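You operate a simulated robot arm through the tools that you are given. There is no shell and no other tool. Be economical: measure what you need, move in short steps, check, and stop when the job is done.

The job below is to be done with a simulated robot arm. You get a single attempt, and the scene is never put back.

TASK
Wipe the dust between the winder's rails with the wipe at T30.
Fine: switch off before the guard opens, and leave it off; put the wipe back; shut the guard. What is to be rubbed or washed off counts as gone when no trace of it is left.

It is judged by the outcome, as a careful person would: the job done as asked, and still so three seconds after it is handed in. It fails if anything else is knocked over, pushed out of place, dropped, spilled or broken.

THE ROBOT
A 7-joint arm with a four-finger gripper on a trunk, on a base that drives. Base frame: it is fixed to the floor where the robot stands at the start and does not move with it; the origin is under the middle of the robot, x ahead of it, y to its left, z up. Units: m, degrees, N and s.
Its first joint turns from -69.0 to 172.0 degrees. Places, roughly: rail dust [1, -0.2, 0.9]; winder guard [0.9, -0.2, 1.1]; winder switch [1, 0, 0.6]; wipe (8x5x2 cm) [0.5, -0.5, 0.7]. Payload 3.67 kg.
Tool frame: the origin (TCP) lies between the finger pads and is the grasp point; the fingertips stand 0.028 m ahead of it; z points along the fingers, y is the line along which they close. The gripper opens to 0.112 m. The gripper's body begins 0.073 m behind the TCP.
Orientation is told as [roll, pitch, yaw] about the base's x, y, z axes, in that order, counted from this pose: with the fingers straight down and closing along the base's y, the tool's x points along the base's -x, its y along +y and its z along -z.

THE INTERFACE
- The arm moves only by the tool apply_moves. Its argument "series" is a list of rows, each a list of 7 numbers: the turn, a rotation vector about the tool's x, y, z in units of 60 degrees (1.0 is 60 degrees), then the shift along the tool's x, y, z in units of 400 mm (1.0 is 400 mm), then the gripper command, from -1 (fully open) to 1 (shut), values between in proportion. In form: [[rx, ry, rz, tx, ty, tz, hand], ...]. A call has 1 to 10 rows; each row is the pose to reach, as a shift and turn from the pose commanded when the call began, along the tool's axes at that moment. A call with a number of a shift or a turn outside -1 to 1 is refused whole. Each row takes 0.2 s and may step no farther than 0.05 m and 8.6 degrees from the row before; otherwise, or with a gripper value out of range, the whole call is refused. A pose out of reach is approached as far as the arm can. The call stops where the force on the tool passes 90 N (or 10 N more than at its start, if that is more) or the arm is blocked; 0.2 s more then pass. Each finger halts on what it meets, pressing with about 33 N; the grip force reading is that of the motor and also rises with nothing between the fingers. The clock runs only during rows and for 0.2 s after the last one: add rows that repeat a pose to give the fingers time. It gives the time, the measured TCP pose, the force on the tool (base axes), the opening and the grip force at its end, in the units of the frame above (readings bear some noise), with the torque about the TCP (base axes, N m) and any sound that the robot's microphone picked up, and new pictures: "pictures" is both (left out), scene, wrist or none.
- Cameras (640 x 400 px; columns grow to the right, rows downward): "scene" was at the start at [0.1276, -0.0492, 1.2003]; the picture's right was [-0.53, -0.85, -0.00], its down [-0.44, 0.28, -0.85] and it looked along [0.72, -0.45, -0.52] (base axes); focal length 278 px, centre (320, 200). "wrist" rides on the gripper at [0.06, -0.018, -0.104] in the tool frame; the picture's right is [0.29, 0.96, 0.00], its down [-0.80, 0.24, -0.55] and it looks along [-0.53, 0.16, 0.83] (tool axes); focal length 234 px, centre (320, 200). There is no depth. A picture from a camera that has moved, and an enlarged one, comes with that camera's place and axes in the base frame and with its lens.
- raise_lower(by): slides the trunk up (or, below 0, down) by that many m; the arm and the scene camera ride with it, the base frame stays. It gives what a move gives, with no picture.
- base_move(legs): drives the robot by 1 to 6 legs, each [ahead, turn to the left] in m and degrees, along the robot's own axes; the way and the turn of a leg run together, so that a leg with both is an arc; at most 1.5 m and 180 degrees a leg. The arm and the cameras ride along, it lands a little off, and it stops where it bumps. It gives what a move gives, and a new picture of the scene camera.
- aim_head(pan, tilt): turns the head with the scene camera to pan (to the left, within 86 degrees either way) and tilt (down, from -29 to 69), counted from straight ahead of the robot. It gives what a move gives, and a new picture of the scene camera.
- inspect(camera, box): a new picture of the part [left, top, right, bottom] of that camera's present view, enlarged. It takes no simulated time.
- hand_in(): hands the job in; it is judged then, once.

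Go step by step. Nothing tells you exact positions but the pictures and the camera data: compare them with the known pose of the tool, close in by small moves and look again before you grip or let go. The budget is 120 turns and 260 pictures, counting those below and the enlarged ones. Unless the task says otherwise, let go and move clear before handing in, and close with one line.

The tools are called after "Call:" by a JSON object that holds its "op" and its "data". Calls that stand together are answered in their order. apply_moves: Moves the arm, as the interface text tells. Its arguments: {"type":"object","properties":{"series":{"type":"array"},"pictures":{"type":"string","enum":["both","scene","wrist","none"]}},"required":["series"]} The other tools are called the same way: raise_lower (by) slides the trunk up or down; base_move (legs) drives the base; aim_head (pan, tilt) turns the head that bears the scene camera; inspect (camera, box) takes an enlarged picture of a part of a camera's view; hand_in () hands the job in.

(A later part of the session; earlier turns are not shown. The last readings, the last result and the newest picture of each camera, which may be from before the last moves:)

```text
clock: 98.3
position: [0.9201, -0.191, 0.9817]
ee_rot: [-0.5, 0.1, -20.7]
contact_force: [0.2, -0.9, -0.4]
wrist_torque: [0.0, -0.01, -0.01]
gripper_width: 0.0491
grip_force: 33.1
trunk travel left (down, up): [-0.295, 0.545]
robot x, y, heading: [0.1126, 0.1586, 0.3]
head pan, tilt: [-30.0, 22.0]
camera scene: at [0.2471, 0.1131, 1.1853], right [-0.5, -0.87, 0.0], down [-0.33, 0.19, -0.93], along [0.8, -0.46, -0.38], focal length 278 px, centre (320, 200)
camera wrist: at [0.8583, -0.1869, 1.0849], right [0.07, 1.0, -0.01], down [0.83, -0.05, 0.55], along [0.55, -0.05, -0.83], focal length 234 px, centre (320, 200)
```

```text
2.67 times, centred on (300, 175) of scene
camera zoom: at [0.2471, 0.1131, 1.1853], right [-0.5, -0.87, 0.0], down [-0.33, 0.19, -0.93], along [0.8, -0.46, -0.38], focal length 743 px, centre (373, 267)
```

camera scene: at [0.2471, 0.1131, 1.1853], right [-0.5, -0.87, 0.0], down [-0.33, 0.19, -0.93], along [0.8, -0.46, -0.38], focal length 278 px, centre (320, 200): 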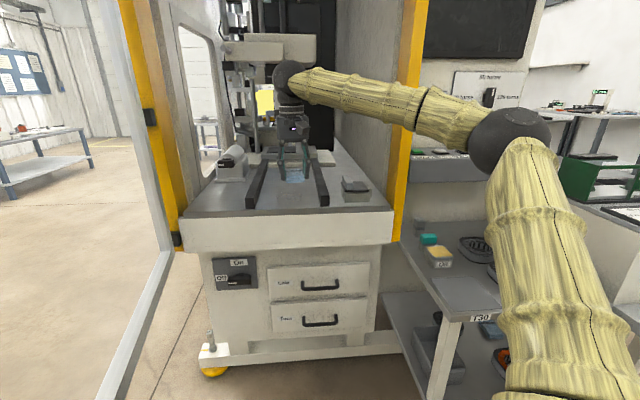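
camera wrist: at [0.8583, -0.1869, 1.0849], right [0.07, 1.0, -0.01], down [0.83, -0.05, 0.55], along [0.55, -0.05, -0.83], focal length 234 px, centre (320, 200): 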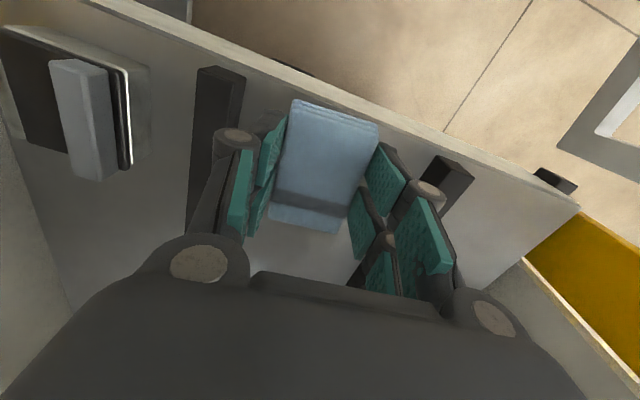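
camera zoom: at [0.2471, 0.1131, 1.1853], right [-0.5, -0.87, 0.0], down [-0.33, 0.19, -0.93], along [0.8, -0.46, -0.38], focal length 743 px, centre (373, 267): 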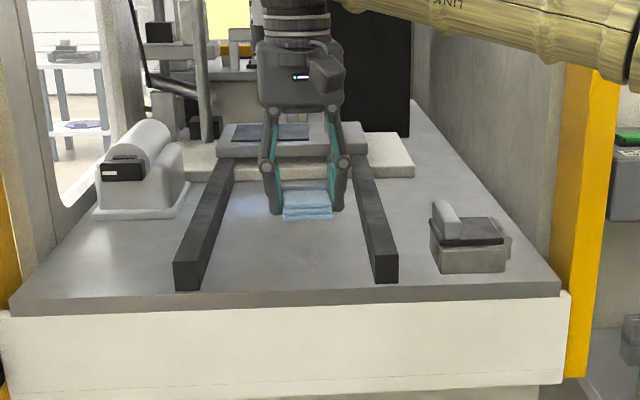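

Plenty of clearance now. I lower the wipe at the left front of the dust area until it touches the bed.

Call:
{"op": "apply_moves", "data": {"series": [[0, 0, 0, -0.038, 0.1, 0.05, 1], [0, 0, 0, -0.038, 0.11, 0.1, 1], [0, 0, 0, -0.038, 0.11, 0.15, 1], [0, 0, 0, -0.038, 0.11, 0.17, 1], [0, 0, 0, -0.038, 0.11, 0.18, 1]]}}

Call:
{"op": "inspect", "data": {"camera": "scene", "box": [230, 130, 350, 220]}}

```text
clock: 99.5
position: [0.9488, -0.1548, 0.9091]
ee_rot: [-0.6, -0.1, -20.7]
contact_force: [0.3, 0.0, -0.1]
wrist_torque: [0.0, 0.0, 0.02]
gripper_width: 0.049
grip_force: 33.2
trunk travel left (down, up): [-0.295, 0.545]
robot x, y, heading: [0.1161, 0.163, 0.2]
head pan, tilt: [-30.0, 22.0]
camera scene: at [0.2468, 0.1134, 1.1854], right [-0.5, -0.87, 0.0], down [-0.33, 0.19, -0.93], along [0.8, -0.46, -0.38], focal length 278 px, centre (320, 200)
camera wrist: at [0.8868, -0.1514, 1.0133], right [0.07, 1.0, -0.01], down [0.83, -0.05, 0.55], along [0.55, -0.05, -0.83], focal length 234 px, centre (320, 200)
```

scene: 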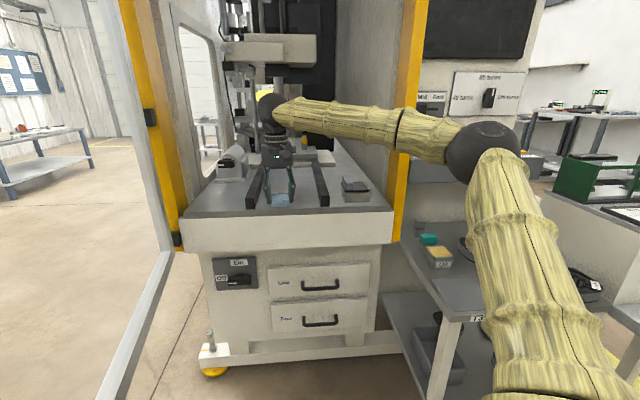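
wrist: 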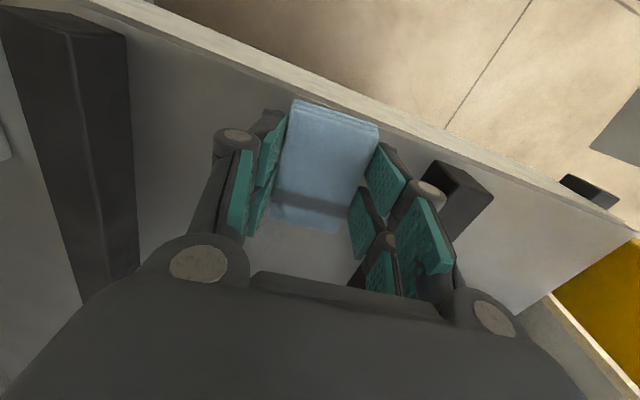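

```text
4.44 times, centred on (290, 175) of scene
camera zoom: at [0.2468, 0.1134, 1.1854], right [-0.5, -0.87, 0.0], down [-0.33, 0.19, -0.93], along [0.8, -0.46, -0.38], focal length 1238 px, centre (453, 311)
```

zoom: 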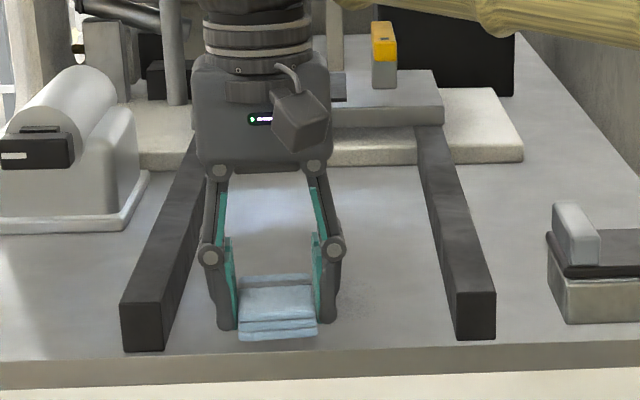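

The dust shows faintly just right of the wipe. I lower in 2 mm steps to contact.

Call:
{"op": "apply_moves", "data": {"series": [[0, 0, 0, 0, 0, 0.005, 1], [0, 0, 0, 0, 0, 0.01, 1]], "pictures": "none"}}

Call:
{"op": "apply_moves", "data": {"series": [[0, 0, 0, 0, 0, 0.005, 1], [0, 0, 0, 0, 0, 0.01, 1]], "pictures": "none"}}

Call:
{"op": "apply_moves", "data": {"series": [[0, 0, 0, 0, 0, 0.005, 1], [0, 0, 0, 0, 0, 0.01, 1]], "pictures": "none"}}

```text
clock: 100.1
position: [0.9491, -0.1558, 0.9056]
ee_rot: [-0.5, -0.1, -20.7]
contact_force: [-0.1, -0.5, 1.3]
wrist_torque: [0.01, 0.0, 0.01]
gripper_width: 0.0493
grip_force: 33.1
trunk travel left (down, up): [-0.295, 0.545]
robot x, y, heading: [0.1132, 0.1646, 0.1]
head pan, tilt: [-30.0, 22.0]
```

```text
clock: 100.7
position: [0.9495, -0.1564, 0.9021]
ee_rot: [-0.6, -0.1, -20.7]
contact_force: [-0.7, -0.3, 0.1]
wrist_torque: [-0.02, 0.01, 0.03]
gripper_width: 0.0489
grip_force: 32.7
trunk travel left (down, up): [-0.295, 0.545]
robot x, y, heading: [0.1151, 0.1621, 0.1]
head pan, tilt: [-30.0, 22.0]
```

```text
clock: 101.3
position: [0.9479, -0.1557, 0.9024]
ee_rot: [-0.4, -0.3, -20.8]
contact_force: [9.1, -3.9, 22.6]
wrist_torque: [0.09, 0.29, 0.06]
gripper_width: 0.0491
grip_force: 33.4
trunk travel left (down, up): [-0.295, 0.545]
robot x, y, heading: [0.1136, 0.1609, 0.2]
head pan, tilt: [-30.0, 22.0]
```

In contact at 22 N. I wipe back and forth along the rails, shifting right each pass.

Call:
{"op": "apply_moves", "data": {"series": [[0, 0, 0, -0.11, 0, 0, 1], [0, 0, 0, -0.22, 0, 0, 1], [0, 0, 0, -0.22, -0.05, 0, 1], [0, 0, 0, -0.11, -0.05, 0, 1], [0, 0, 0, 0, -0.05, 0, 1], [0, 0, 0, 0, -0.1, 0, 1], [0, 0, 0, -0.11, -0.1, 0, 1], [0, 0, 0, -0.22, -0.1, 0, 1], [0, 0, 0, -0.22, -0.15, 0, 1], [0, 0, 0, -0.11, -0.15, 0, 1]]}}

Call:
{"op": "inspect", "data": {"camera": "scene", "box": [230, 130, 350, 220]}}

```text
clock: 103.5
position: [0.9683, -0.23, 0.9018]
ee_rot: [-0.6, -0.1, -20.8]
contact_force: [-4.1, -7.3, 22.4]
wrist_torque: [-0.19, -0.15, -0.01]
gripper_width: 0.0491
grip_force: 32.8
trunk travel left (down, up): [-0.295, 0.545]
robot x, y, heading: [0.1127, 0.1594, 0.2]
head pan, tilt: [-30.0, 22.0]
camera scene: at [0.2454, 0.1138, 1.1856], right [-0.5, -0.87, 0.0], down [-0.32, 0.19, -0.93], along [0.8, -0.46, -0.37], focal length 278 px, centre (320, 200)
camera wrist: at [0.9052, -0.2238, 1.0045], right [0.07, 1.0, -0.01], down [0.83, -0.05, 0.55], along [0.55, -0.05, -0.83], focal length 234 px, centre (320, 200)
```

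scene: 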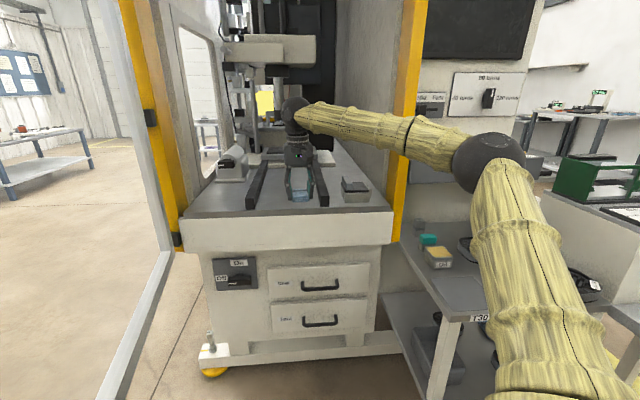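
wrist: 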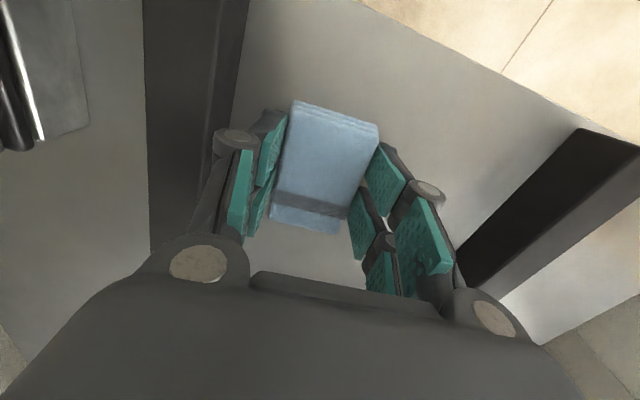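

```text
4.44 times, centred on (290, 175) of scene
camera zoom: at [0.2454, 0.1138, 1.1856], right [-0.5, -0.87, 0.0], down [-0.32, 0.19, -0.93], along [0.8, -0.46, -0.37], focal length 1238 px, centre (453, 311)
```

zoom: 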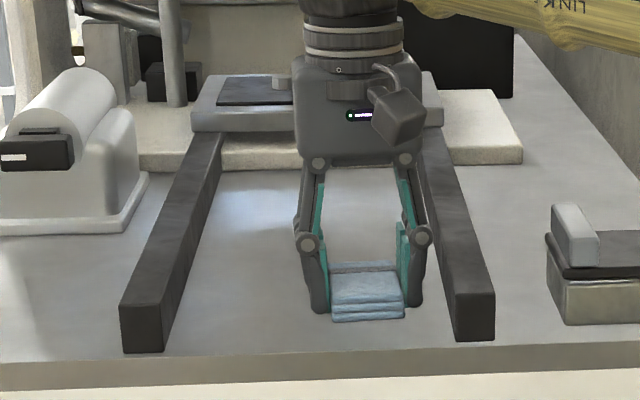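

Good contact. I wipe the area a second time on the way back left.

Call:
{"op": "apply_moves", "data": {"series": [[0, 0, 0, 0.11, 0.0, 0, 1], [0, 0, 0, 0.11, 0.03, 0, 1], [0, 0, 0, 0, 0.03, 0, 1], [0, 0, 0, -0.12, 0.03, 0, 1], [0, 0, 0, -0.12, 0.07, 0, 1], [0, 0, 0, 0, 0.07, 0, 1], [0, 0, 0, 0.11, 0.07, 0, 1], [0, 0, 0, 0.11, 0.11, 0, 1], [0, 0, 0, 0, 0.11, 0, 1], [0, 0, 0, -0.12, 0.11, 0, 1]], "pictures": "none"}}

Call:
{"op": "apply_moves", "data": {"series": [[0, 0, 0, 0, 0.02, 0, 1], [0, 0, 0, 0, 0.02, -0.06, 1], [0, 0, 0, 0.05, 0.02, -0.15, 1], [0, 0, 0, 0.15, 0.02, -0.2, 1], [0, 0, 0, 0.27, 0.02, -0.22, 1], [0, 0, 0, 0.38, 0.02, -0.24, 1], [0, 0, 0, 0.48, 0.02, -0.24, 1]]}}

Call:
{"op": "inspect", "data": {"camera": "scene", "box": [230, 140, 350, 215]}}

```text
clock: 105.7
position: [1.0297, -0.2015, 0.9006]
ee_rot: [-0.6, -0.2, -20.7]
contact_force: [0.8, 7.4, 15.1]
wrist_torque: [0.25, -0.13, -0.01]
gripper_width: 0.0492
grip_force: 33.5
trunk travel left (down, up): [-0.295, 0.545]
robot x, y, heading: [0.1158, 0.1635, 0.3]
head pan, tilt: [-30.0, 22.0]
```

```text
clock: 107.3
position: [0.8534, -0.127, 0.9926]
ee_rot: [-0.7, -0.1, -20.7]
contact_force: [-1.0, 0.4, -0.5]
wrist_torque: [-0.02, 0.0, 0.03]
gripper_width: 0.049
grip_force: 32.4
trunk travel left (down, up): [-0.295, 0.545]
robot x, y, heading: [0.114, 0.1616, -0.0]
head pan, tilt: [-30.0, 22.0]
camera scene: at [0.2466, 0.1136, 1.1855], right [-0.5, -0.87, 0.0], down [-0.33, 0.19, -0.93], along [0.8, -0.46, -0.37], focal length 278 px, centre (320, 200)
camera wrist: at [0.7903, -0.1223, 1.0967], right [0.07, 1.0, -0.01], down [0.83, -0.05, 0.55], along [0.55, -0.05, -0.83], focal length 234 px, centre (320, 200)
```

scene: 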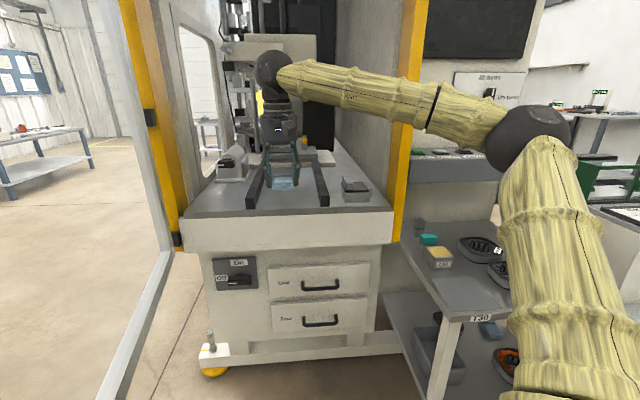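
wrist: 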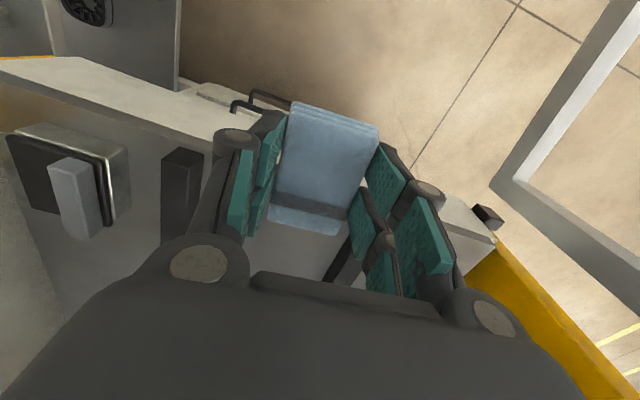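

```text
5.33 times, centred on (290, 178) of scene
camera zoom: at [0.2466, 0.1136, 1.1855], right [-0.5, -0.87, 0.0], down [-0.33, 0.19, -0.93], along [0.8, -0.46, -0.37], focal length 1485 px, centre (480, 320)
```

zoom: 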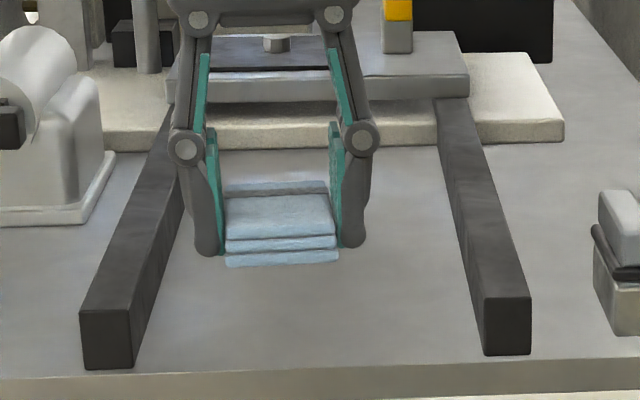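

The front part looks clean. I pull the hand out, raise the trunk and inspect the bed fully.

Call:
{"op": "apply_moves", "data": {"series": [[0, 0, 0, 0.1, 0.0, 0, 1], [0, 0, 0, 0.2, 0.0, 0, 1], [0, 0, 0, 0.3, 0.0, 0, 1], [0, 0, 0, 0.4, 0.0, 0, 1], [0, 0, 0, 0.5, 0.0, 0, 1]], "pictures": "none"}}

Call:
{"op": "raise_lower", "data": {"by": 0.3}}

Call:
{"op": "aim_head", "data": {"pan": -27, "tilt": 35}}

```text
clock: 108.5
position: [0.6652, -0.0553, 0.9946]
ee_rot: [-0.6, -0.1, -20.7]
contact_force: [0.3, 0.2, 0.0]
wrist_torque: [0.02, 0.0, 0.02]
gripper_width: 0.0491
grip_force: 33.2
trunk travel left (down, up): [-0.295, 0.545]
robot x, y, heading: [0.1157, 0.1642, 0.2]
head pan, tilt: [-30.0, 22.0]
```

```text
clock: 111.5
position: [0.6649, -0.056, 1.2949]
ee_rot: [-0.5, -0.1, -20.7]
contact_force: [-0.1, 0.5, -0.3]
wrist_torque: [0.0, 0.01, -0.02]
gripper_width: 0.0489
grip_force: 32.9
trunk travel left (down, up): [-0.595, 0.245]
robot x, y, heading: [0.1167, 0.1602, 0.2]
head pan, tilt: [-30.0, 22.0]
```

```text
clock: 112.3
position: [0.6643, -0.0563, 1.2943]
ee_rot: [-0.5, -0.1, -20.7]
contact_force: [1.5, -0.5, 0.4]
wrist_torque: [0.01, -0.01, -0.03]
gripper_width: 0.0488
grip_force: 33.1
trunk travel left (down, up): [-0.595, 0.245]
robot x, y, heading: [0.1143, 0.1613, 0.2]
head pan, tilt: [-27.0, 35.0]
camera scene: at [0.2448, 0.1198, 1.4649], right [-0.45, -0.89, 0.0], down [-0.51, 0.26, -0.82], along [0.73, -0.37, -0.57], focal length 278 px, centre (320, 200)
```

scene: 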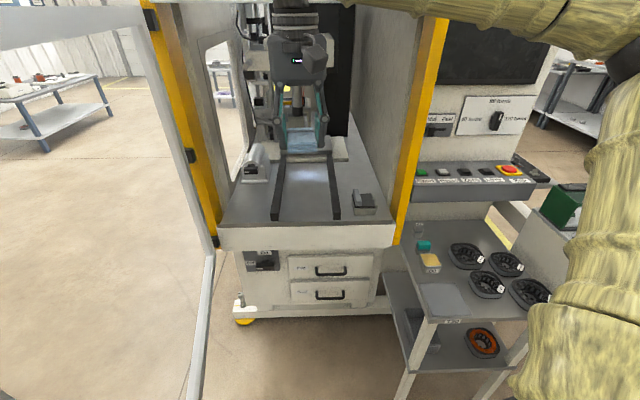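

Call:
{"op": "inspect", "data": {"camera": "scene", "box": [260, 145, 356, 225]}}

Call:
{"op": "inspect", "data": {"camera": "scene", "box": [280, 175, 344, 225]}}

```text
5.00 times, centred on (308, 185) of scene
camera zoom: at [0.2448, 0.1198, 1.4649], right [-0.45, -0.89, 0.0], down [-0.51, 0.26, -0.82], along [0.73, -0.37, -0.57], focal length 1392 px, centre (380, 275)
```

zoom: 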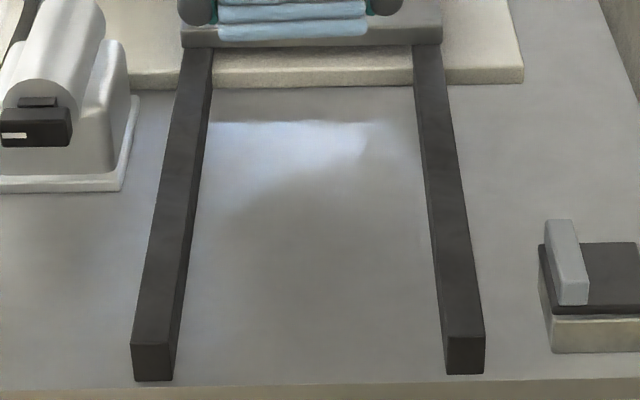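

```text
8.00 times, centred on (312, 200) of scene
camera zoom: at [0.2448, 0.1198, 1.4649], right [-0.45, -0.89, 0.0], down [-0.51, 0.26, -0.82], along [0.73, -0.37, -0.57], focal length 2228 px, centre (384, 200)
```

zoom: 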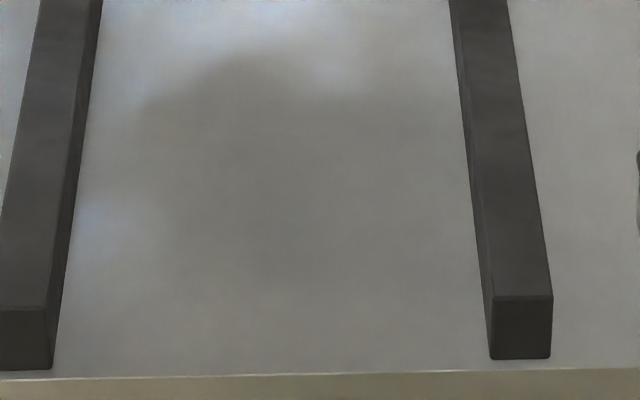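

The bed is spotless. Now I take the wipe back: base back 0.15 m, trunk down, hand over the T30 mat.

Call:
{"op": "base_move", "data": {"legs": [[-0.15, 0]]}}

Call:
{"op": "raise_lower", "data": {"by": -0.3}}

```text
clock: 113.7
position: [0.513, -0.0556, 1.2955]
ee_rot: [-0.4, -0.2, -20.6]
contact_force: [-0.2, -0.7, 0.5]
wrist_torque: [0.04, -0.07, 0.01]
gripper_width: 0.0488
grip_force: 33.1
trunk travel left (down, up): [-0.595, 0.245]
robot x, y, heading: [-0.0367, 0.1588, 0.4]
head pan, tilt: [-27.0, 35.0]
camera scene: at [0.0915, 0.1194, 1.465], right [-0.45, -0.89, 0.0], down [-0.51, 0.26, -0.82], along [0.73, -0.37, -0.57], focal length 278 px, centre (320, 200)
```

scene: 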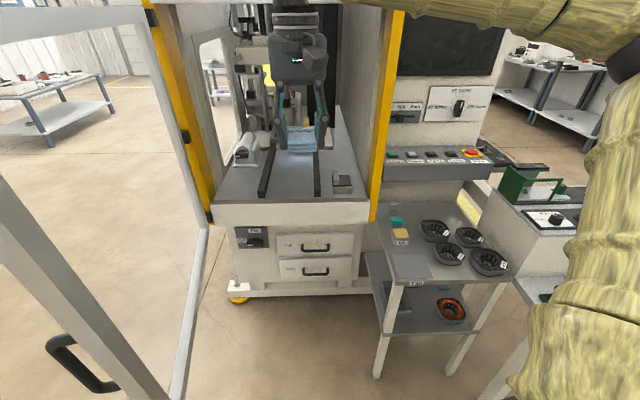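

```text
clock: 116.7
position: [0.5146, -0.0551, 0.9941]
ee_rot: [-0.5, 0.0, -20.6]
contact_force: [0.1, -1.0, -0.5]
wrist_torque: [0.03, 0.01, 0.02]
gripper_width: 0.0491
grip_force: 32.3
trunk travel left (down, up): [-0.295, 0.545]
robot x, y, heading: [-0.0366, 0.1602, 0.2]
head pan, tilt: [-27.0, 35.0]
```

Call:
{"op": "apply_moves", "data": {"series": [[0, 0, 0, -0.042, -0.0925, 0, 1], [0, 0, 0, -0.084, -0.185, 0, 1], [0, 0, 0, -0.126, -0.2775, 0, 1], [0, 0, 0, -0.167, -0.37, 0, 1], [0, 0, 0, -0.209, -0.4625, 0, 1], [0, 0, 0, -0.251, -0.555, 0.04, 1], [0, 0, 0, -0.293, -0.6475, 0.08, 1], [0, 0, 0, -0.335, -0.74, 0.12, 1], [0, 0, 0, -0.377, -0.8325, 0.16, 1], [0, 0, 0, -0.4185, -0.925, 0.2, 1]]}}

```text
clock: 118.9
position: [0.5418, -0.4647, 0.9168]
ee_rot: [-0.4, 0.0, -20.5]
contact_force: [0.0, -0.4, 0.0]
wrist_torque: [0.01, 0.0, -0.02]
gripper_width: 0.0489
grip_force: 33.3
trunk travel left (down, up): [-0.295, 0.545]
robot x, y, heading: [-0.0389, 0.1639, 0.5]
head pan, tilt: [-27.0, 35.0]
camera scene: at [0.0937, 0.1147, 1.1651], right [-0.45, -0.89, 0.0], down [-0.51, 0.26, -0.82], along [0.73, -0.36, -0.58], focal length 278 px, centre (320, 200)
camera wrist: at [0.4789, -0.462, 1.0204], right [0.07, 1.0, -0.01], down [0.83, -0.05, 0.55], along [0.55, -0.04, -0.83], focal length 234 px, centre (320, 200)
```

scene: 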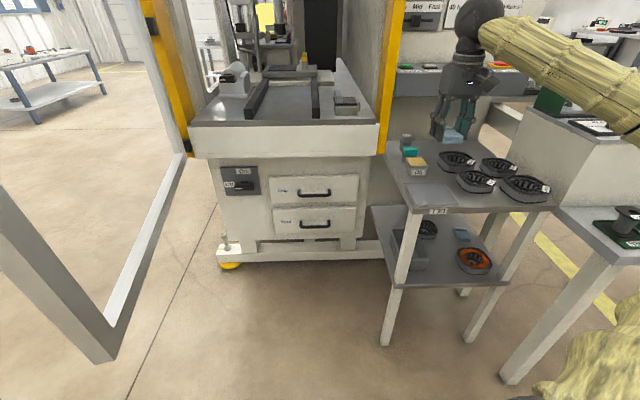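
wrist: 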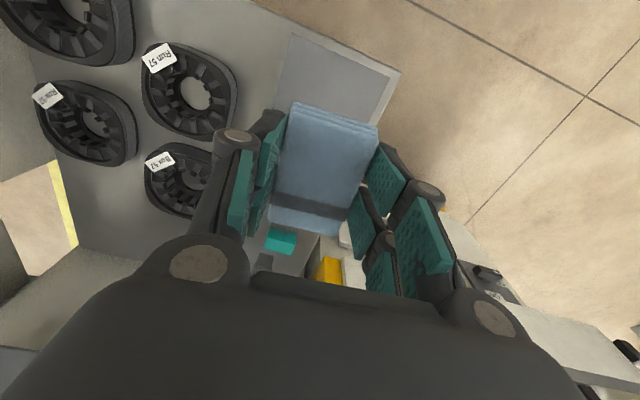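

Above the mat as before. I lower to the original height.

Call:
{"op": "apply_moves", "data": {"series": [[0, 0, 0, 0, 0.011, 0.1, 1], [0, 0, 0, 0, 0.011, 0.2, 1], [0, 0, 0, 0, 0.011, 0.3, 1], [0, 0, 0, 0, 0.011, 0.38, 1], [0, 0, 0, 0, 0.011, 0.403, 1], [0, 0, 0, 0, 0.011, 0.403, 1]]}}

Call:
{"op": "inspect", "data": {"camera": "scene", "box": [380, 130, 500, 220]}}

```text
clock: 120.3
position: [0.5425, -0.4596, 0.7581]
ee_rot: [-0.6, -0.1, -20.6]
contact_force: [0.8, 0.7, -0.2]
wrist_torque: [-0.01, 0.03, 0.01]
gripper_width: 0.0491
grip_force: 32.7
trunk travel left (down, up): [-0.295, 0.545]
robot x, y, heading: [-0.0338, 0.1613, 0.5]
head pan, tilt: [-27.0, 35.0]
camera scene: at [0.0935, 0.1131, 1.1652], right [-0.45, -0.89, -0.01], down [-0.51, 0.26, -0.82], along [0.73, -0.36, -0.58], focal length 278 px, centre (320, 200)
camera wrist: at [0.4788, -0.4553, 0.8611], right [0.07, 1.0, -0.01], down [0.83, -0.05, 0.55], along [0.55, -0.05, -0.83], focal length 234 px, centre (320, 200)
```

scene: 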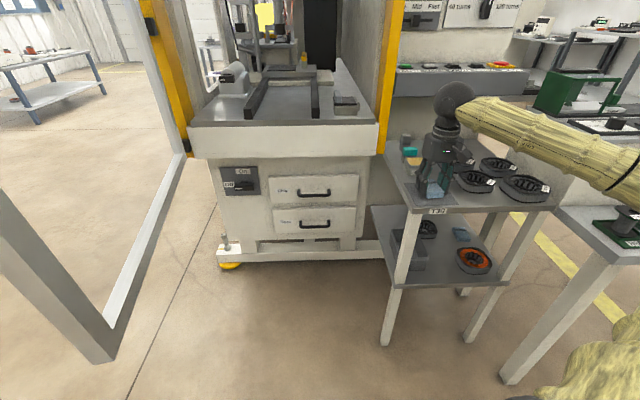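
wrist: 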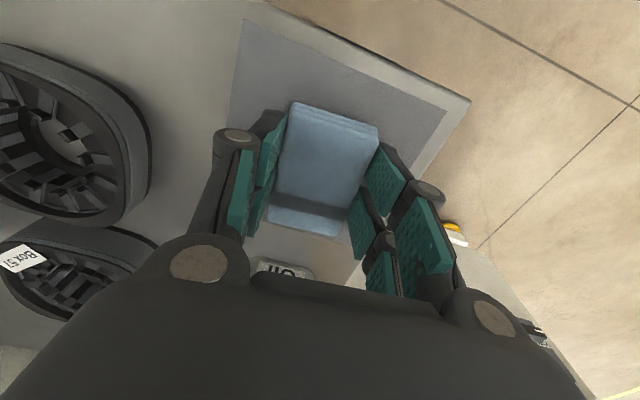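

```text
4.44 times, centred on (440, 175) of scene
camera zoom: at [0.0935, 0.1131, 1.1652], right [-0.45, -0.89, -0.01], down [-0.51, 0.26, -0.82], along [0.73, -0.36, -0.58], focal length 1238 px, centre (-213, 311)
```

zoom: 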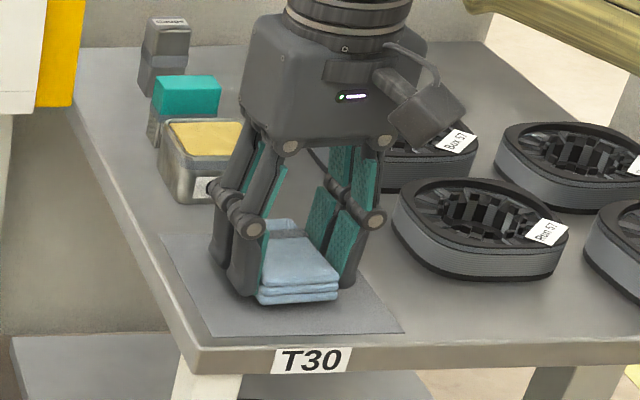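

Position matches the original. I set it down the last millimetres, open and rise.

Call:
{"op": "apply_moves", "data": {"series": [[0, 0, 0, 0, 0, 0.005, 1], [0, 0, 0, 0, 0, 0.012, 1], [0, 0, 0, 0, 0, 0.012, 0.3], [0, 0, 0, 0, 0, 0.012, -0.3], [0, 0, 0, 0, 0, 0.012, -0.6], [0, 0, 0, 0, 0, -0.08, -0.6], [0, 0, 0, 0, 0, -0.2, -0.6], [0, 0, 0, 0, 0, -0.3, -0.6], [0, 0, 0, 0, 0, -0.4, -0.6]]}}

Call:
{"op": "inspect", "data": {"camera": "scene", "box": [380, 130, 500, 220]}}

```text
clock: 122.3
position: [0.5421, -0.4577, 0.9174]
ee_rot: [-0.4, -0.1, -20.6]
contact_force: [-0.4, -0.5, 0.2]
wrist_torque: [0.02, -0.02, 0.01]
gripper_width: 0.0897
grip_force: 0.0
trunk travel left (down, up): [-0.295, 0.545]
robot x, y, heading: [-0.039, 0.1582, 0.2]
head pan, tilt: [-27.0, 35.0]
camera scene: at [0.0932, 0.1195, 1.1648], right [-0.45, -0.89, 0.0], down [-0.51, 0.26, -0.82], along [0.73, -0.37, -0.57], focal length 278 px, centre (320, 200)
camera wrist: at [0.4795, -0.4537, 1.0211], right [0.07, 1.0, -0.01], down [0.83, -0.05, 0.55], along [0.55, -0.04, -0.83], focal length 234 px, centre (320, 200)
```

scene: 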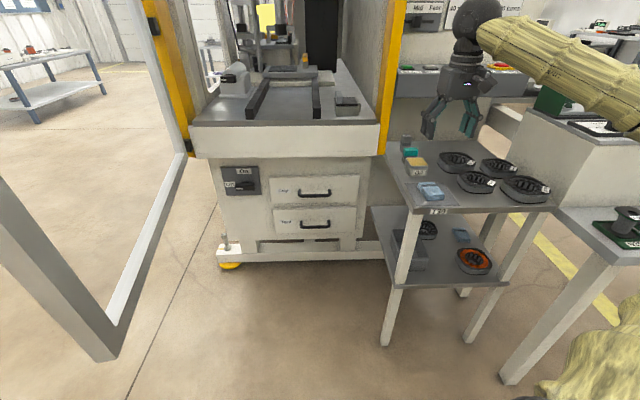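
wrist: 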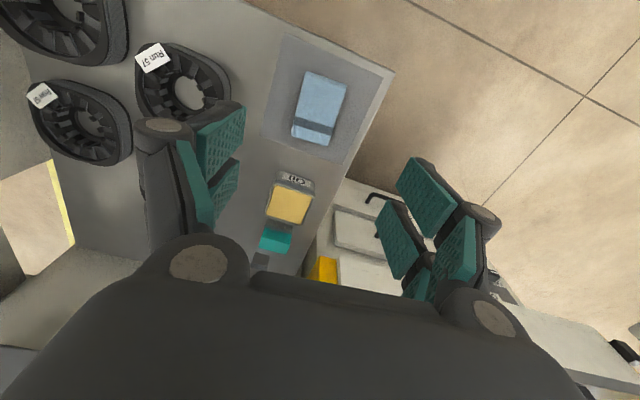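

```text
4.44 times, centred on (440, 175) of scene
camera zoom: at [0.0932, 0.1195, 1.1648], right [-0.45, -0.89, 0.0], down [-0.51, 0.26, -0.82], along [0.73, -0.37, -0.57], focal length 1238 px, centre (-213, 311)
```

zoom: 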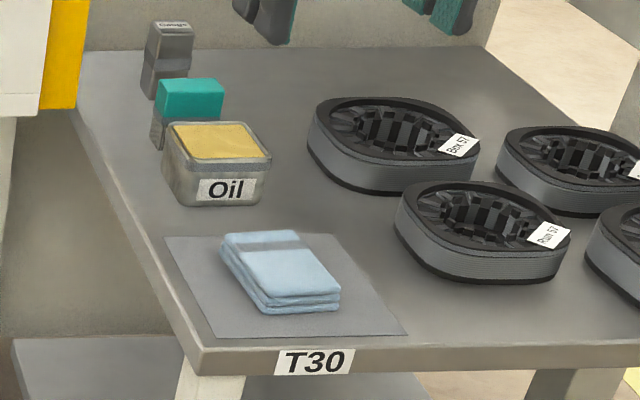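

The wipe is back in place and the hand empty. Next: closing the guard from its outer side; I raise the trunk, straighten the tool and back the base off.

Call:
{"op": "apply_moves", "data": {"series": [[0, 0, -0.115, 0, 0, -0.05, 0], [0, 0, -0.23, 0, 0.06, -0.1, 1], [0, 0, -0.343, 0, 0.12, -0.15, 1], [0, 0, -0.343, 0, 0.2, -0.15, 1]], "pictures": "none"}}

Call:
{"op": "base_move", "data": {"legs": [[-0.36, 0]]}}

Call:
{"op": "raise_lower", "data": {"by": 0.25}}

Call:
{"op": "apply_moves", "data": {"series": [[0, -0.125, 0, -0.02, 0.08, 0, 1], [0, -0.25, 0, -0.04, 0.16, 0, 1], [0, -0.375, 0, -0.06, 0.24, 0.02, 1], [0, -0.5, 0, -0.08, 0.32, 0.04, 1], [0, -0.625, 0, -0.1, 0.4, 0.06, 1], [0, -0.75, 0, -0.12, 0.48, 0.08, 1], [0, -0.875, 0, -0.14, 0.56, 0.08, 1], [0, -1.0, 0, -0.16, 0.64, 0.08, 1]], "pictures": "scene"}}

```text
clock: 123.3
position: [0.5713, -0.3817, 0.9758]
ee_rot: [-0.5, 0.1, 0.0]
contact_force: [-0.3, -0.3, -0.5]
wrist_torque: [0.06, -0.02, -0.02]
gripper_width: 0.0002
grip_force: 32.8
trunk travel left (down, up): [-0.295, 0.545]
robot x, y, heading: [-0.0369, 0.1608, 0.3]
head pan, tilt: [-27.0, 35.0]
```

```text
clock: 125.6
position: [0.212, -0.3845, 0.9761]
ee_rot: [-0.5, 0.1, -0.1]
contact_force: [-0.2, -0.5, 0.8]
wrist_torque: [-0.02, -0.02, -0.03]
gripper_width: 0.0
grip_force: 33.0
trunk travel left (down, up): [-0.295, 0.545]
robot x, y, heading: [-0.3961, 0.1611, 0.4]
head pan, tilt: [-27.0, 35.0]
camera scene: at [-0.2664, 0.1176, 1.1649], right [-0.45, -0.89, 0.0], down [-0.51, 0.26, -0.82], along [0.73, -0.37, -0.57], focal length 278 px, centre (320, 200)
```

scene: 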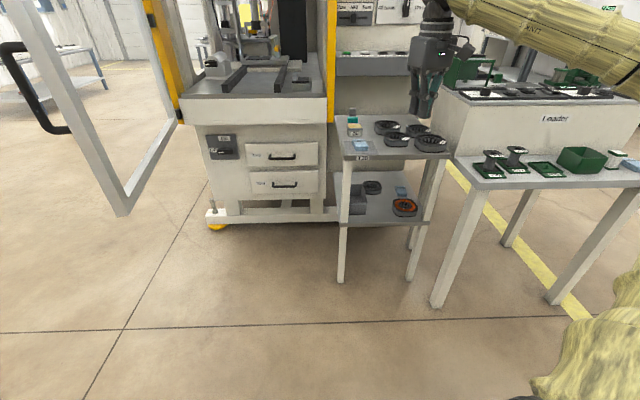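

```text
clock: 128.2
position: [0.2101, -0.3851, 1.2246]
ee_rot: [-0.5, 0.1, -0.1]
contact_force: [0.0, -0.3, -0.3]
wrist_torque: [-0.01, 0.0, 0.04]
gripper_width: 0.0001
grip_force: 33.1
trunk travel left (down, up): [-0.545, 0.295]
robot x, y, heading: [-0.3973, 0.1616, -0.3]
head pan, tilt: [-27.0, 35.0]
```

```text
clock: 130.0
position: [0.2758, -0.1277, 1.1925]
ee_rot: [-1.1, -60.0, 0.9]
contact_force: [0.5, -0.2, -0.2]
wrist_torque: [0.02, 0.04, -0.05]
gripper_width: 0.0002
grip_force: 32.9
trunk travel left (down, up): [-0.545, 0.295]
robot x, y, heading: [-0.3934, 0.1614, 0.4]
head pan, tilt: [-27.0, 35.0]
camera scene: at [-0.2661, 0.119, 1.4149], right [-0.45, -0.89, 0.0], down [-0.51, 0.26, -0.82], along [0.73, -0.37, -0.57], focal length 278 px, centre (320, 200)
```

scene: 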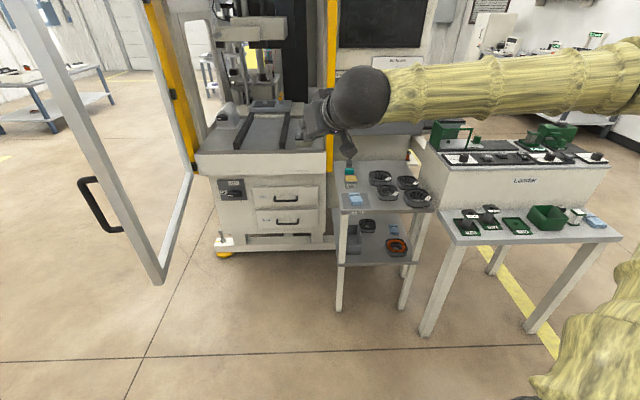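

The door's free edge is near [0.41, 0.30] (about 87° open). I level the hand and carry it across to the outer side of the door, staying clear of the edge.

Call:
{"op": "apply_moves", "data": {"series": [[0, -0.06, 0, 0, 0.1, 0, 1], [0, -0.12, 0, 0, 0.2, 0, 1], [0, -0.18, 0, 0, 0.3, 0, 1], [0, -0.24, 0, -0.01, 0.4, 0, 1], [0, -0.3, 0, -0.01, 0.5, 0, 1], [0, -0.36, 0, -0.02, 0.6, 0, 1], [0, -0.42, 0, -0.02, 0.7, 0, 1], [0, -0.46, 0, -0.028, 0.8, 0, 1], [0, -0.5, 0, -0.028, 0.9, 0, 1]], "pictures": "scene"}}

```text
clock: 132.0
position: [0.2828, 0.2334, 1.1976]
ee_rot: [-82.9, -89.4, 82.8]
contact_force: [-0.5, 0.5, -0.8]
wrist_torque: [-0.05, 0.01, -0.02]
gripper_width: 0.0001
grip_force: 32.7
trunk travel left (down, up): [-0.545, 0.295]
robot x, y, heading: [-0.4008, 0.1622, 0.0]
head pan, tilt: [-27.0, 35.0]
camera scene: at [-0.2661, 0.1202, 1.4149], right [-0.45, -0.89, 0.0], down [-0.51, 0.26, -0.82], along [0.73, -0.37, -0.57], focal length 278 px, centre (320, 200)
```

scene: 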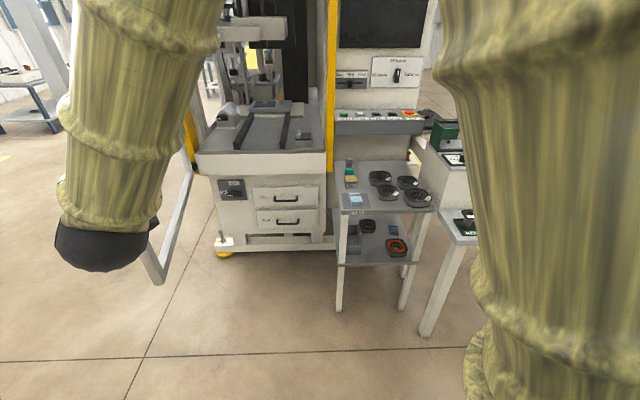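

Call:
{"op": "apply_moves", "data": {"series": [[0, 0, 0, 0, 0.1, 0, 1], [0, 0, 0, 0, 0.2, 0, 1], [0, 0, 0, 0, 0.3, 0, 1], [0.1, 0, 0, 0, 0.4, 0, 1], [0.22, 0, 0, 0, 0.5, 0, 1], [0.333, 0, 0, 0, 0.59, 0.05, 1]], "pictures": "wrist"}}

Call:
{"op": "aim_head", "data": {"pan": 10, "tilt": 25}}

```text
clock: 133.4
position: [0.338, 0.3975, 1.275]
ee_rot: [78.5, -82.8, -102.3]
contact_force: [1.3, -0.7, -0.9]
wrist_torque: [-0.01, -0.03, 0.02]
gripper_width: 0.0
grip_force: 32.8
trunk travel left (down, up): [-0.545, 0.295]
robot x, y, heading: [-0.3968, 0.1554, -0.0]
head pan, tilt: [-27.0, 35.0]
stopped in row 6: the arm was blocked; the commanded pose is now the measured one
camera wrist: at [0.2373, 0.4295, 1.2153], right [0.39, 0.9, -0.17], down [-0.43, 0.34, 0.83], along [0.81, -0.25, 0.53], focal length 234 px, centre (320, 200)
```

wrist: 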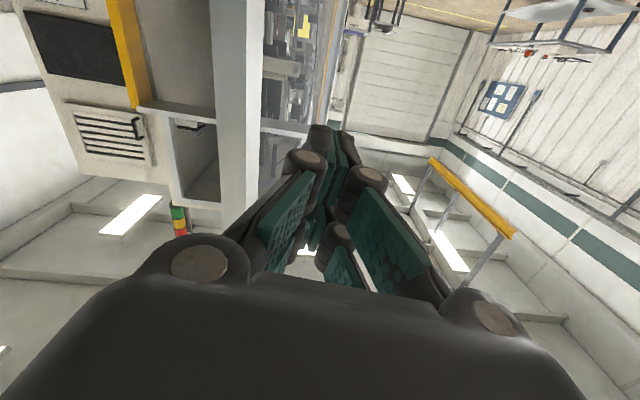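

```text
clock: 134.4
position: [0.3361, 0.3991, 1.2768]
ee_rot: [79.9, -82.9, -103.8]
contact_force: [-0.2, -0.2, 1.1]
wrist_torque: [0.0, 0.01, 0.0]
gripper_width: 0.0
grip_force: 33.6
trunk travel left (down, up): [-0.545, 0.295]
robot x, y, heading: [-0.3938, 0.1584, -0.1]
head pan, tilt: [10.0, 25.0]
camera scene: at [-0.2545, 0.1743, 1.4306], right [0.18, -0.98, 0.0], down [-0.42, -0.07, -0.91], along [0.89, 0.16, -0.42], focal length 278 px, centre (320, 200)
```

scene: 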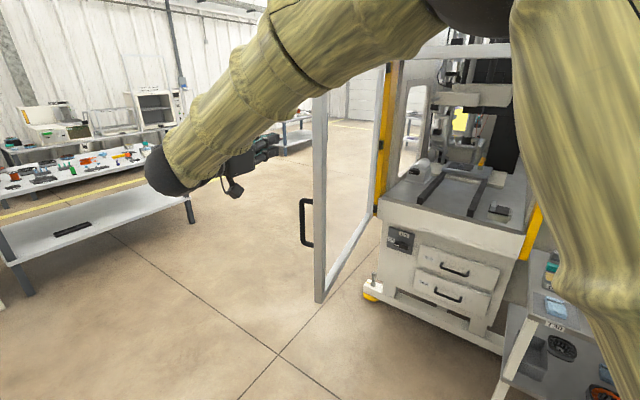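

The hand is on the outer side, but at a wrist limit. I straighten it slightly and move it forward alongside the door.

Call:
{"op": "apply_moves", "data": {"series": [[-0.06, 0, -0.03, 0.03, 0.035, 0.04, 1], [-0.12, 0, -0.06, 0.07, 0.07, 0.1, 1], [-0.18, -0.003, -0.09, 0.11, 0.1, 0.16, 1], [-0.232, -0.006, -0.117, 0.15, 0.136, 0.22, 1]]}}

```text
clock: 135.4
position: [0.4428, 0.4161, 1.2237]
ee_rot: [64.0, -89.5, -74.2]
contact_force: [0.4, -0.1, 0.0]
wrist_torque: [-0.07, -0.01, 0.03]
gripper_width: 0.0
grip_force: 33.4
trunk travel left (down, up): [-0.545, 0.295]
robot x, y, heading: [-0.3973, 0.1576, 0.3]
head pan, tilt: [10.0, 25.0]
camera scene: at [-0.2533, 0.1746, 1.4305], right [0.18, -0.98, 0.0], down [-0.42, -0.08, -0.91], along [0.89, 0.16, -0.42], focal length 278 px, centre (320, 200)
camera wrist: at [0.3374, 0.4161, 1.1635], right [0.17, 0.95, -0.28], down [-0.5, 0.33, 0.8], along [0.85, 0.01, 0.53], focal length 234 px, centre (320, 200)
```

scene: 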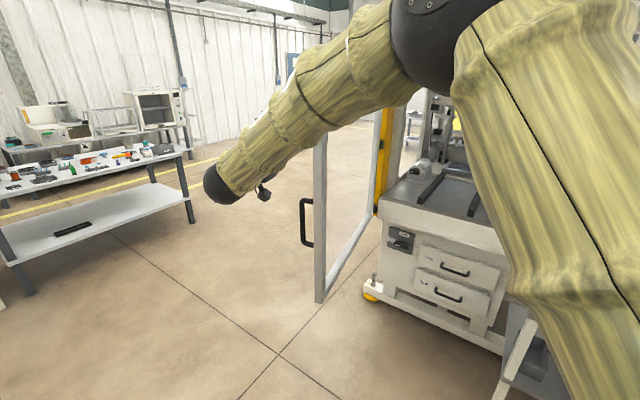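
wrist: 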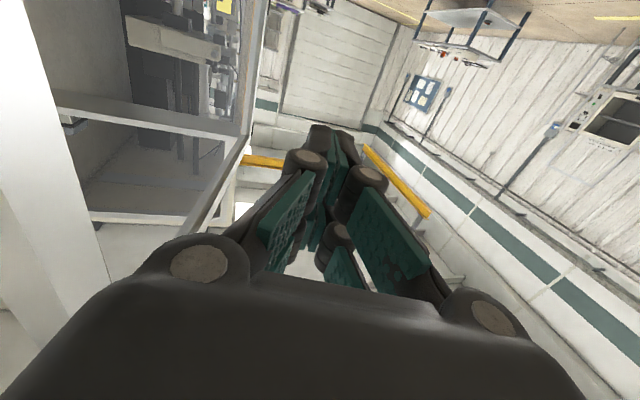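

The hand is alongside the door's outer face. I turn the base right 23° so the hand sweeps the door, ending up facing square to the machine.

Call:
{"op": "base_move", "data": {"legs": [[0, -23]]}}

```text
clock: 136.6
position: [0.4726, 0.2588, 1.2174]
ee_rot: [28.3, -89.0, -48.8]
contact_force: [1.0, -0.9, 0.6]
wrist_torque: [-0.04, 0.0, 0.0]
gripper_width: 0.0002
grip_force: 32.6
trunk travel left (down, up): [-0.545, 0.295]
robot x, y, heading: [-0.395, 0.1592, -9.9]
head pan, tilt: [10.0, 25.0]
stopped in leg 1: the robot was blocked; the commanded pose is now the measured one
camera scene: at [-0.2526, 0.1472, 1.4305], right [0.0, -1.0, 0.0], down [-0.42, 0.0, -0.91], along [0.91, 0.0, -0.42], focal length 278 px, centre (320, 200)
```

scene: 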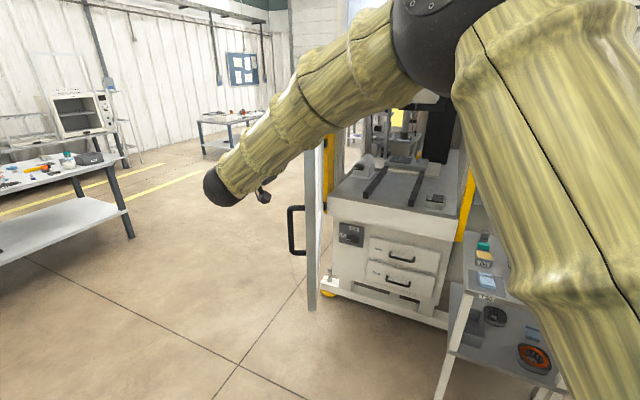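

The base stops on contact, so I push with the arm instead, following the door's arc.

Call:
{"op": "apply_moves", "data": {"series": [[0, 0, 0, 0, -0.083, 0.06, 1], [0, 0, 0, 0, -0.166, 0.12, 1], [0, 0, 0, 0, -0.266, 0.148, 1], [0, 0, 0, 0, -0.366, 0.177, 1], [0, 0, 0, 0, -0.469, 0.23, 1], [0, 0, 0, 0, -0.572, 0.283, 1], [0, 0, 0, 0, -0.67, 0.365, 1], [0, 0, 0, 0, -0.77, 0.448, 1]]}}

```text
refused: row 7 steps farther than a row can; nothing moved
```

Call:
{"op": "apply_moves", "data": {"series": [[0, 0, 0, 0, -0.083, 0.06, 1], [0, 0, 0, 0, -0.166, 0.12, 1], [0, 0, 0, 0, -0.266, 0.148, 1], [0, 0, 0, 0, -0.366, 0.177, 1], [0, 0, 0, 0, -0.469, 0.23, 1], [0, 0, 0, 0, -0.572, 0.283, 1], [0, 0, 0, 0, -0.638, 0.338, 1], [0, 0, 0, 0, -0.704, 0.393, 1], [0, 0, 0, 0, -0.77, 0.448, 1]]}}

```text
clock: 138.6
position: [0.5343, -0.0904, 1.2134]
ee_rot: [27.8, -89.0, -48.0]
contact_force: [-0.5, 0.5, -0.1]
wrist_torque: [0.01, -0.01, 0.06]
gripper_width: 0.0
grip_force: 32.9
trunk travel left (down, up): [-0.545, 0.295]
robot x, y, heading: [-0.3966, 0.1571, -10.0]
head pan, tilt: [10.0, 25.0]
camera scene: at [-0.2532, 0.1478, 1.4305], right [0.0, -1.0, 0.0], down [-0.42, 0.0, -0.91], along [0.91, 0.0, -0.42], focal length 278 px, centre (320, 200)
camera wrist: at [0.4285, -0.0715, 1.1543], right [0.33, 0.9, -0.28], down [-0.43, 0.41, 0.81], along [0.84, -0.15, 0.52], focal length 234 px, centre (320, 200)
```

scene: 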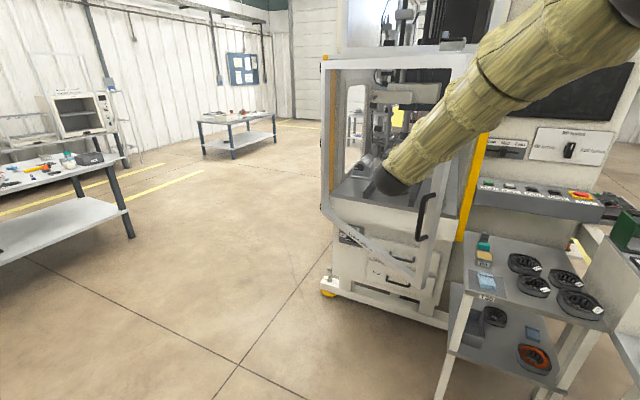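
wrist: 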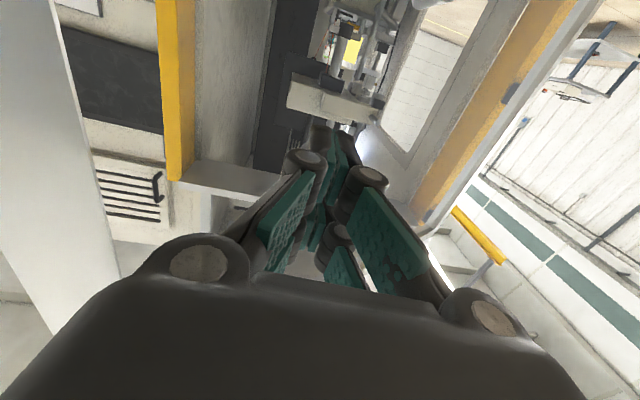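

The door follows well. I push it a bit farther, then retract to bring the base closer.

Call:
{"op": "apply_moves", "data": {"series": [[0, 0, 0, 0, -0.07, 0.08, 1], [0, 0, 0, 0, -0.13, 0.17, 1], [0, 0, 0, 0, -0.19, 0.26, 1], [0, 0, 0, 0, -0.25, 0.355, 1], [0, 0, 0, 0, -0.2, 0.24, 1], [0, 0, 0, 0, -0.17, 0.12, 1], [0, 0, 0, 0, -0.17, 0.0, 1], [0, 0, 0, 0, -0.17, -0.11, 1]], "pictures": "scene"}}

```text
refused: row 5 steps farther than a row can; nothing moved
```

Call:
{"op": "apply_moves", "data": {"series": [[0, 0, 0, 0, -0.07, 0.08, 1], [0, 0, 0, 0, -0.13, 0.17, 1], [0, 0, 0, 0, -0.19, 0.26, 1], [0, 0, 0, 0, -0.25, 0.355, 1], [0, 0, 0, 0, -0.21, 0.25, 1], [0, 0, 0, 0, -0.18, 0.14, 1], [0, 0, 0, 0, -0.17, 0.02, 1], [0, 0, 0, 0, -0.17, -0.09, 1]], "pictures": "scene"}}

```text
clock: 140.4
position: [0.4757, -0.1402, 1.2146]
ee_rot: [31.9, -89.3, -52.4]
contact_force: [0.6, 0.6, -0.1]
wrist_torque: [-0.03, 0.01, -0.05]
gripper_width: 0.0
grip_force: 32.0
trunk travel left (down, up): [-0.545, 0.295]
robot x, y, heading: [-0.3986, 0.1585, -10.3]
head pan, tilt: [10.0, 25.0]
camera scene: at [-0.2541, 0.1487, 1.4307], right [0.0, -1.0, 0.0], down [-0.42, 0.0, -0.91], along [0.91, 0.0, -0.42], focal length 278 px, centre (320, 200)
```

scene: 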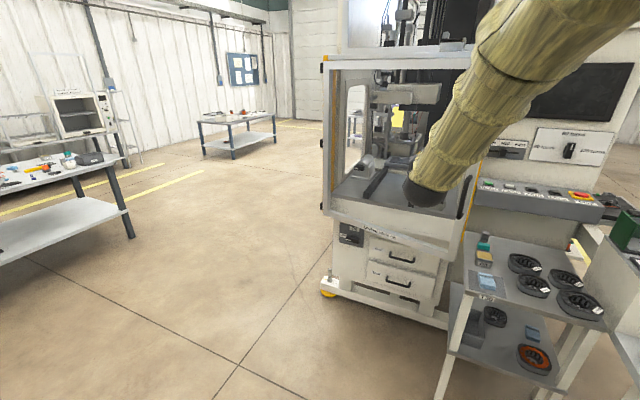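

The door is almost shut. I drive 0.18 m closer and finish with the arm.

Call:
{"op": "base_move", "data": {"legs": [[0.18, 0]]}}

```text
clock: 141.9
position: [0.6555, -0.1727, 1.2123]
ee_rot: [23.4, -89.0, -43.7]
contact_force: [0.3, 0.3, 0.4]
wrist_torque: [-0.03, -0.02, 0.02]
gripper_width: 0.0
grip_force: 33.4
trunk travel left (down, up): [-0.545, 0.295]
robot x, y, heading: [-0.216, 0.1286, -10.1]
head pan, tilt: [10.0, 25.0]
camera scene: at [-0.0738, 0.1166, 1.4304], right [0.0, -1.0, 0.0], down [-0.42, 0.0, -0.91], along [0.91, 0.0, -0.42], focal length 278 px, centre (320, 200)
```

scene: 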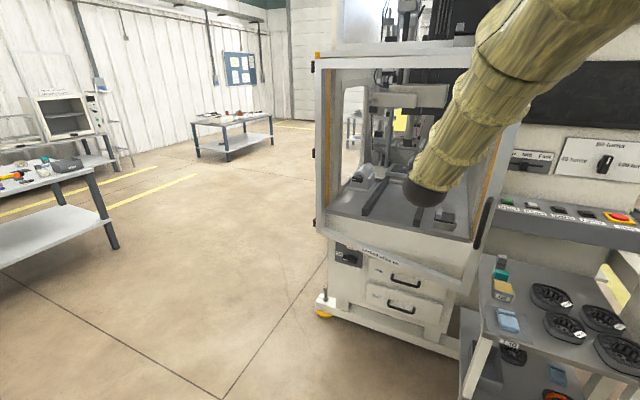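

Call:
{"op": "apply_moves", "data": {"series": [[0, 0, 0, 0, -0.1, 0.02, 1], [0, 0, 0, 0, -0.19, 0.04, 1], [0, 0, 0, 0, -0.275, 0.059, 1], [0, 0, 0, 0, -0.28, 0.14, 1], [0, 0, 0, 0, -0.283, 0.22, 1], [0, 0, 0, 0, -0.286, 0.3, 1], [0, 0, 0, 0, -0.289, 0.36, 1], [0, 0, 0, 0, -0.289, 0.4, 1]]}}

```text
clock: 143.7
position: [0.7588, -0.3353, 1.2112]
ee_rot: [23.0, -88.9, -43.4]
contact_force: [-43.6, 16.2, -12.4]
wrist_torque: [-0.11, -0.56, -0.34]
gripper_width: 0.0
grip_force: 33.0
trunk travel left (down, up): [-0.545, 0.295]
robot x, y, heading: [-0.22, 0.1284, -10.2]
head pan, tilt: [10.0, 25.0]
camera scene: at [-0.08, 0.1182, 1.4308], right [0.0, -1.0, 0.0], down [-0.42, 0.0, -0.91], along [0.91, 0.0, -0.42], focal length 278 px, centre (320, 200)
camera wrist: at [0.6539, -0.3162, 1.1524], right [0.33, 0.9, -0.28], down [-0.43, 0.41, 0.81], along [0.84, -0.15, 0.52], focal length 234 px, centre (320, 200)
```

scene: 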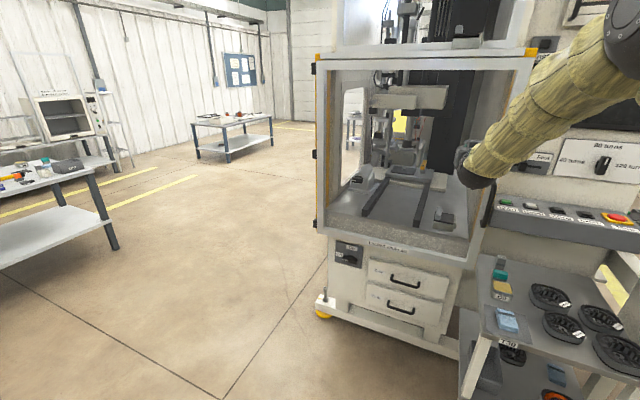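
wrist: 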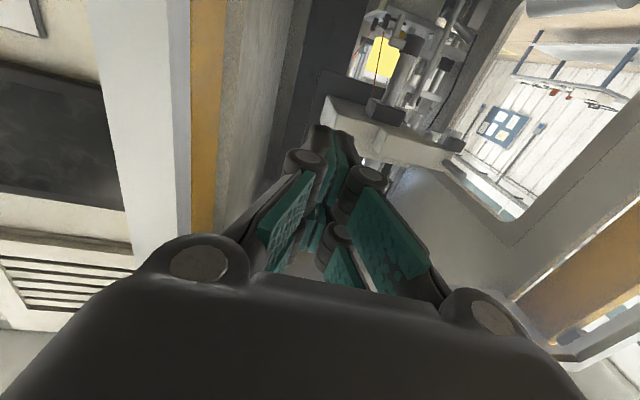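

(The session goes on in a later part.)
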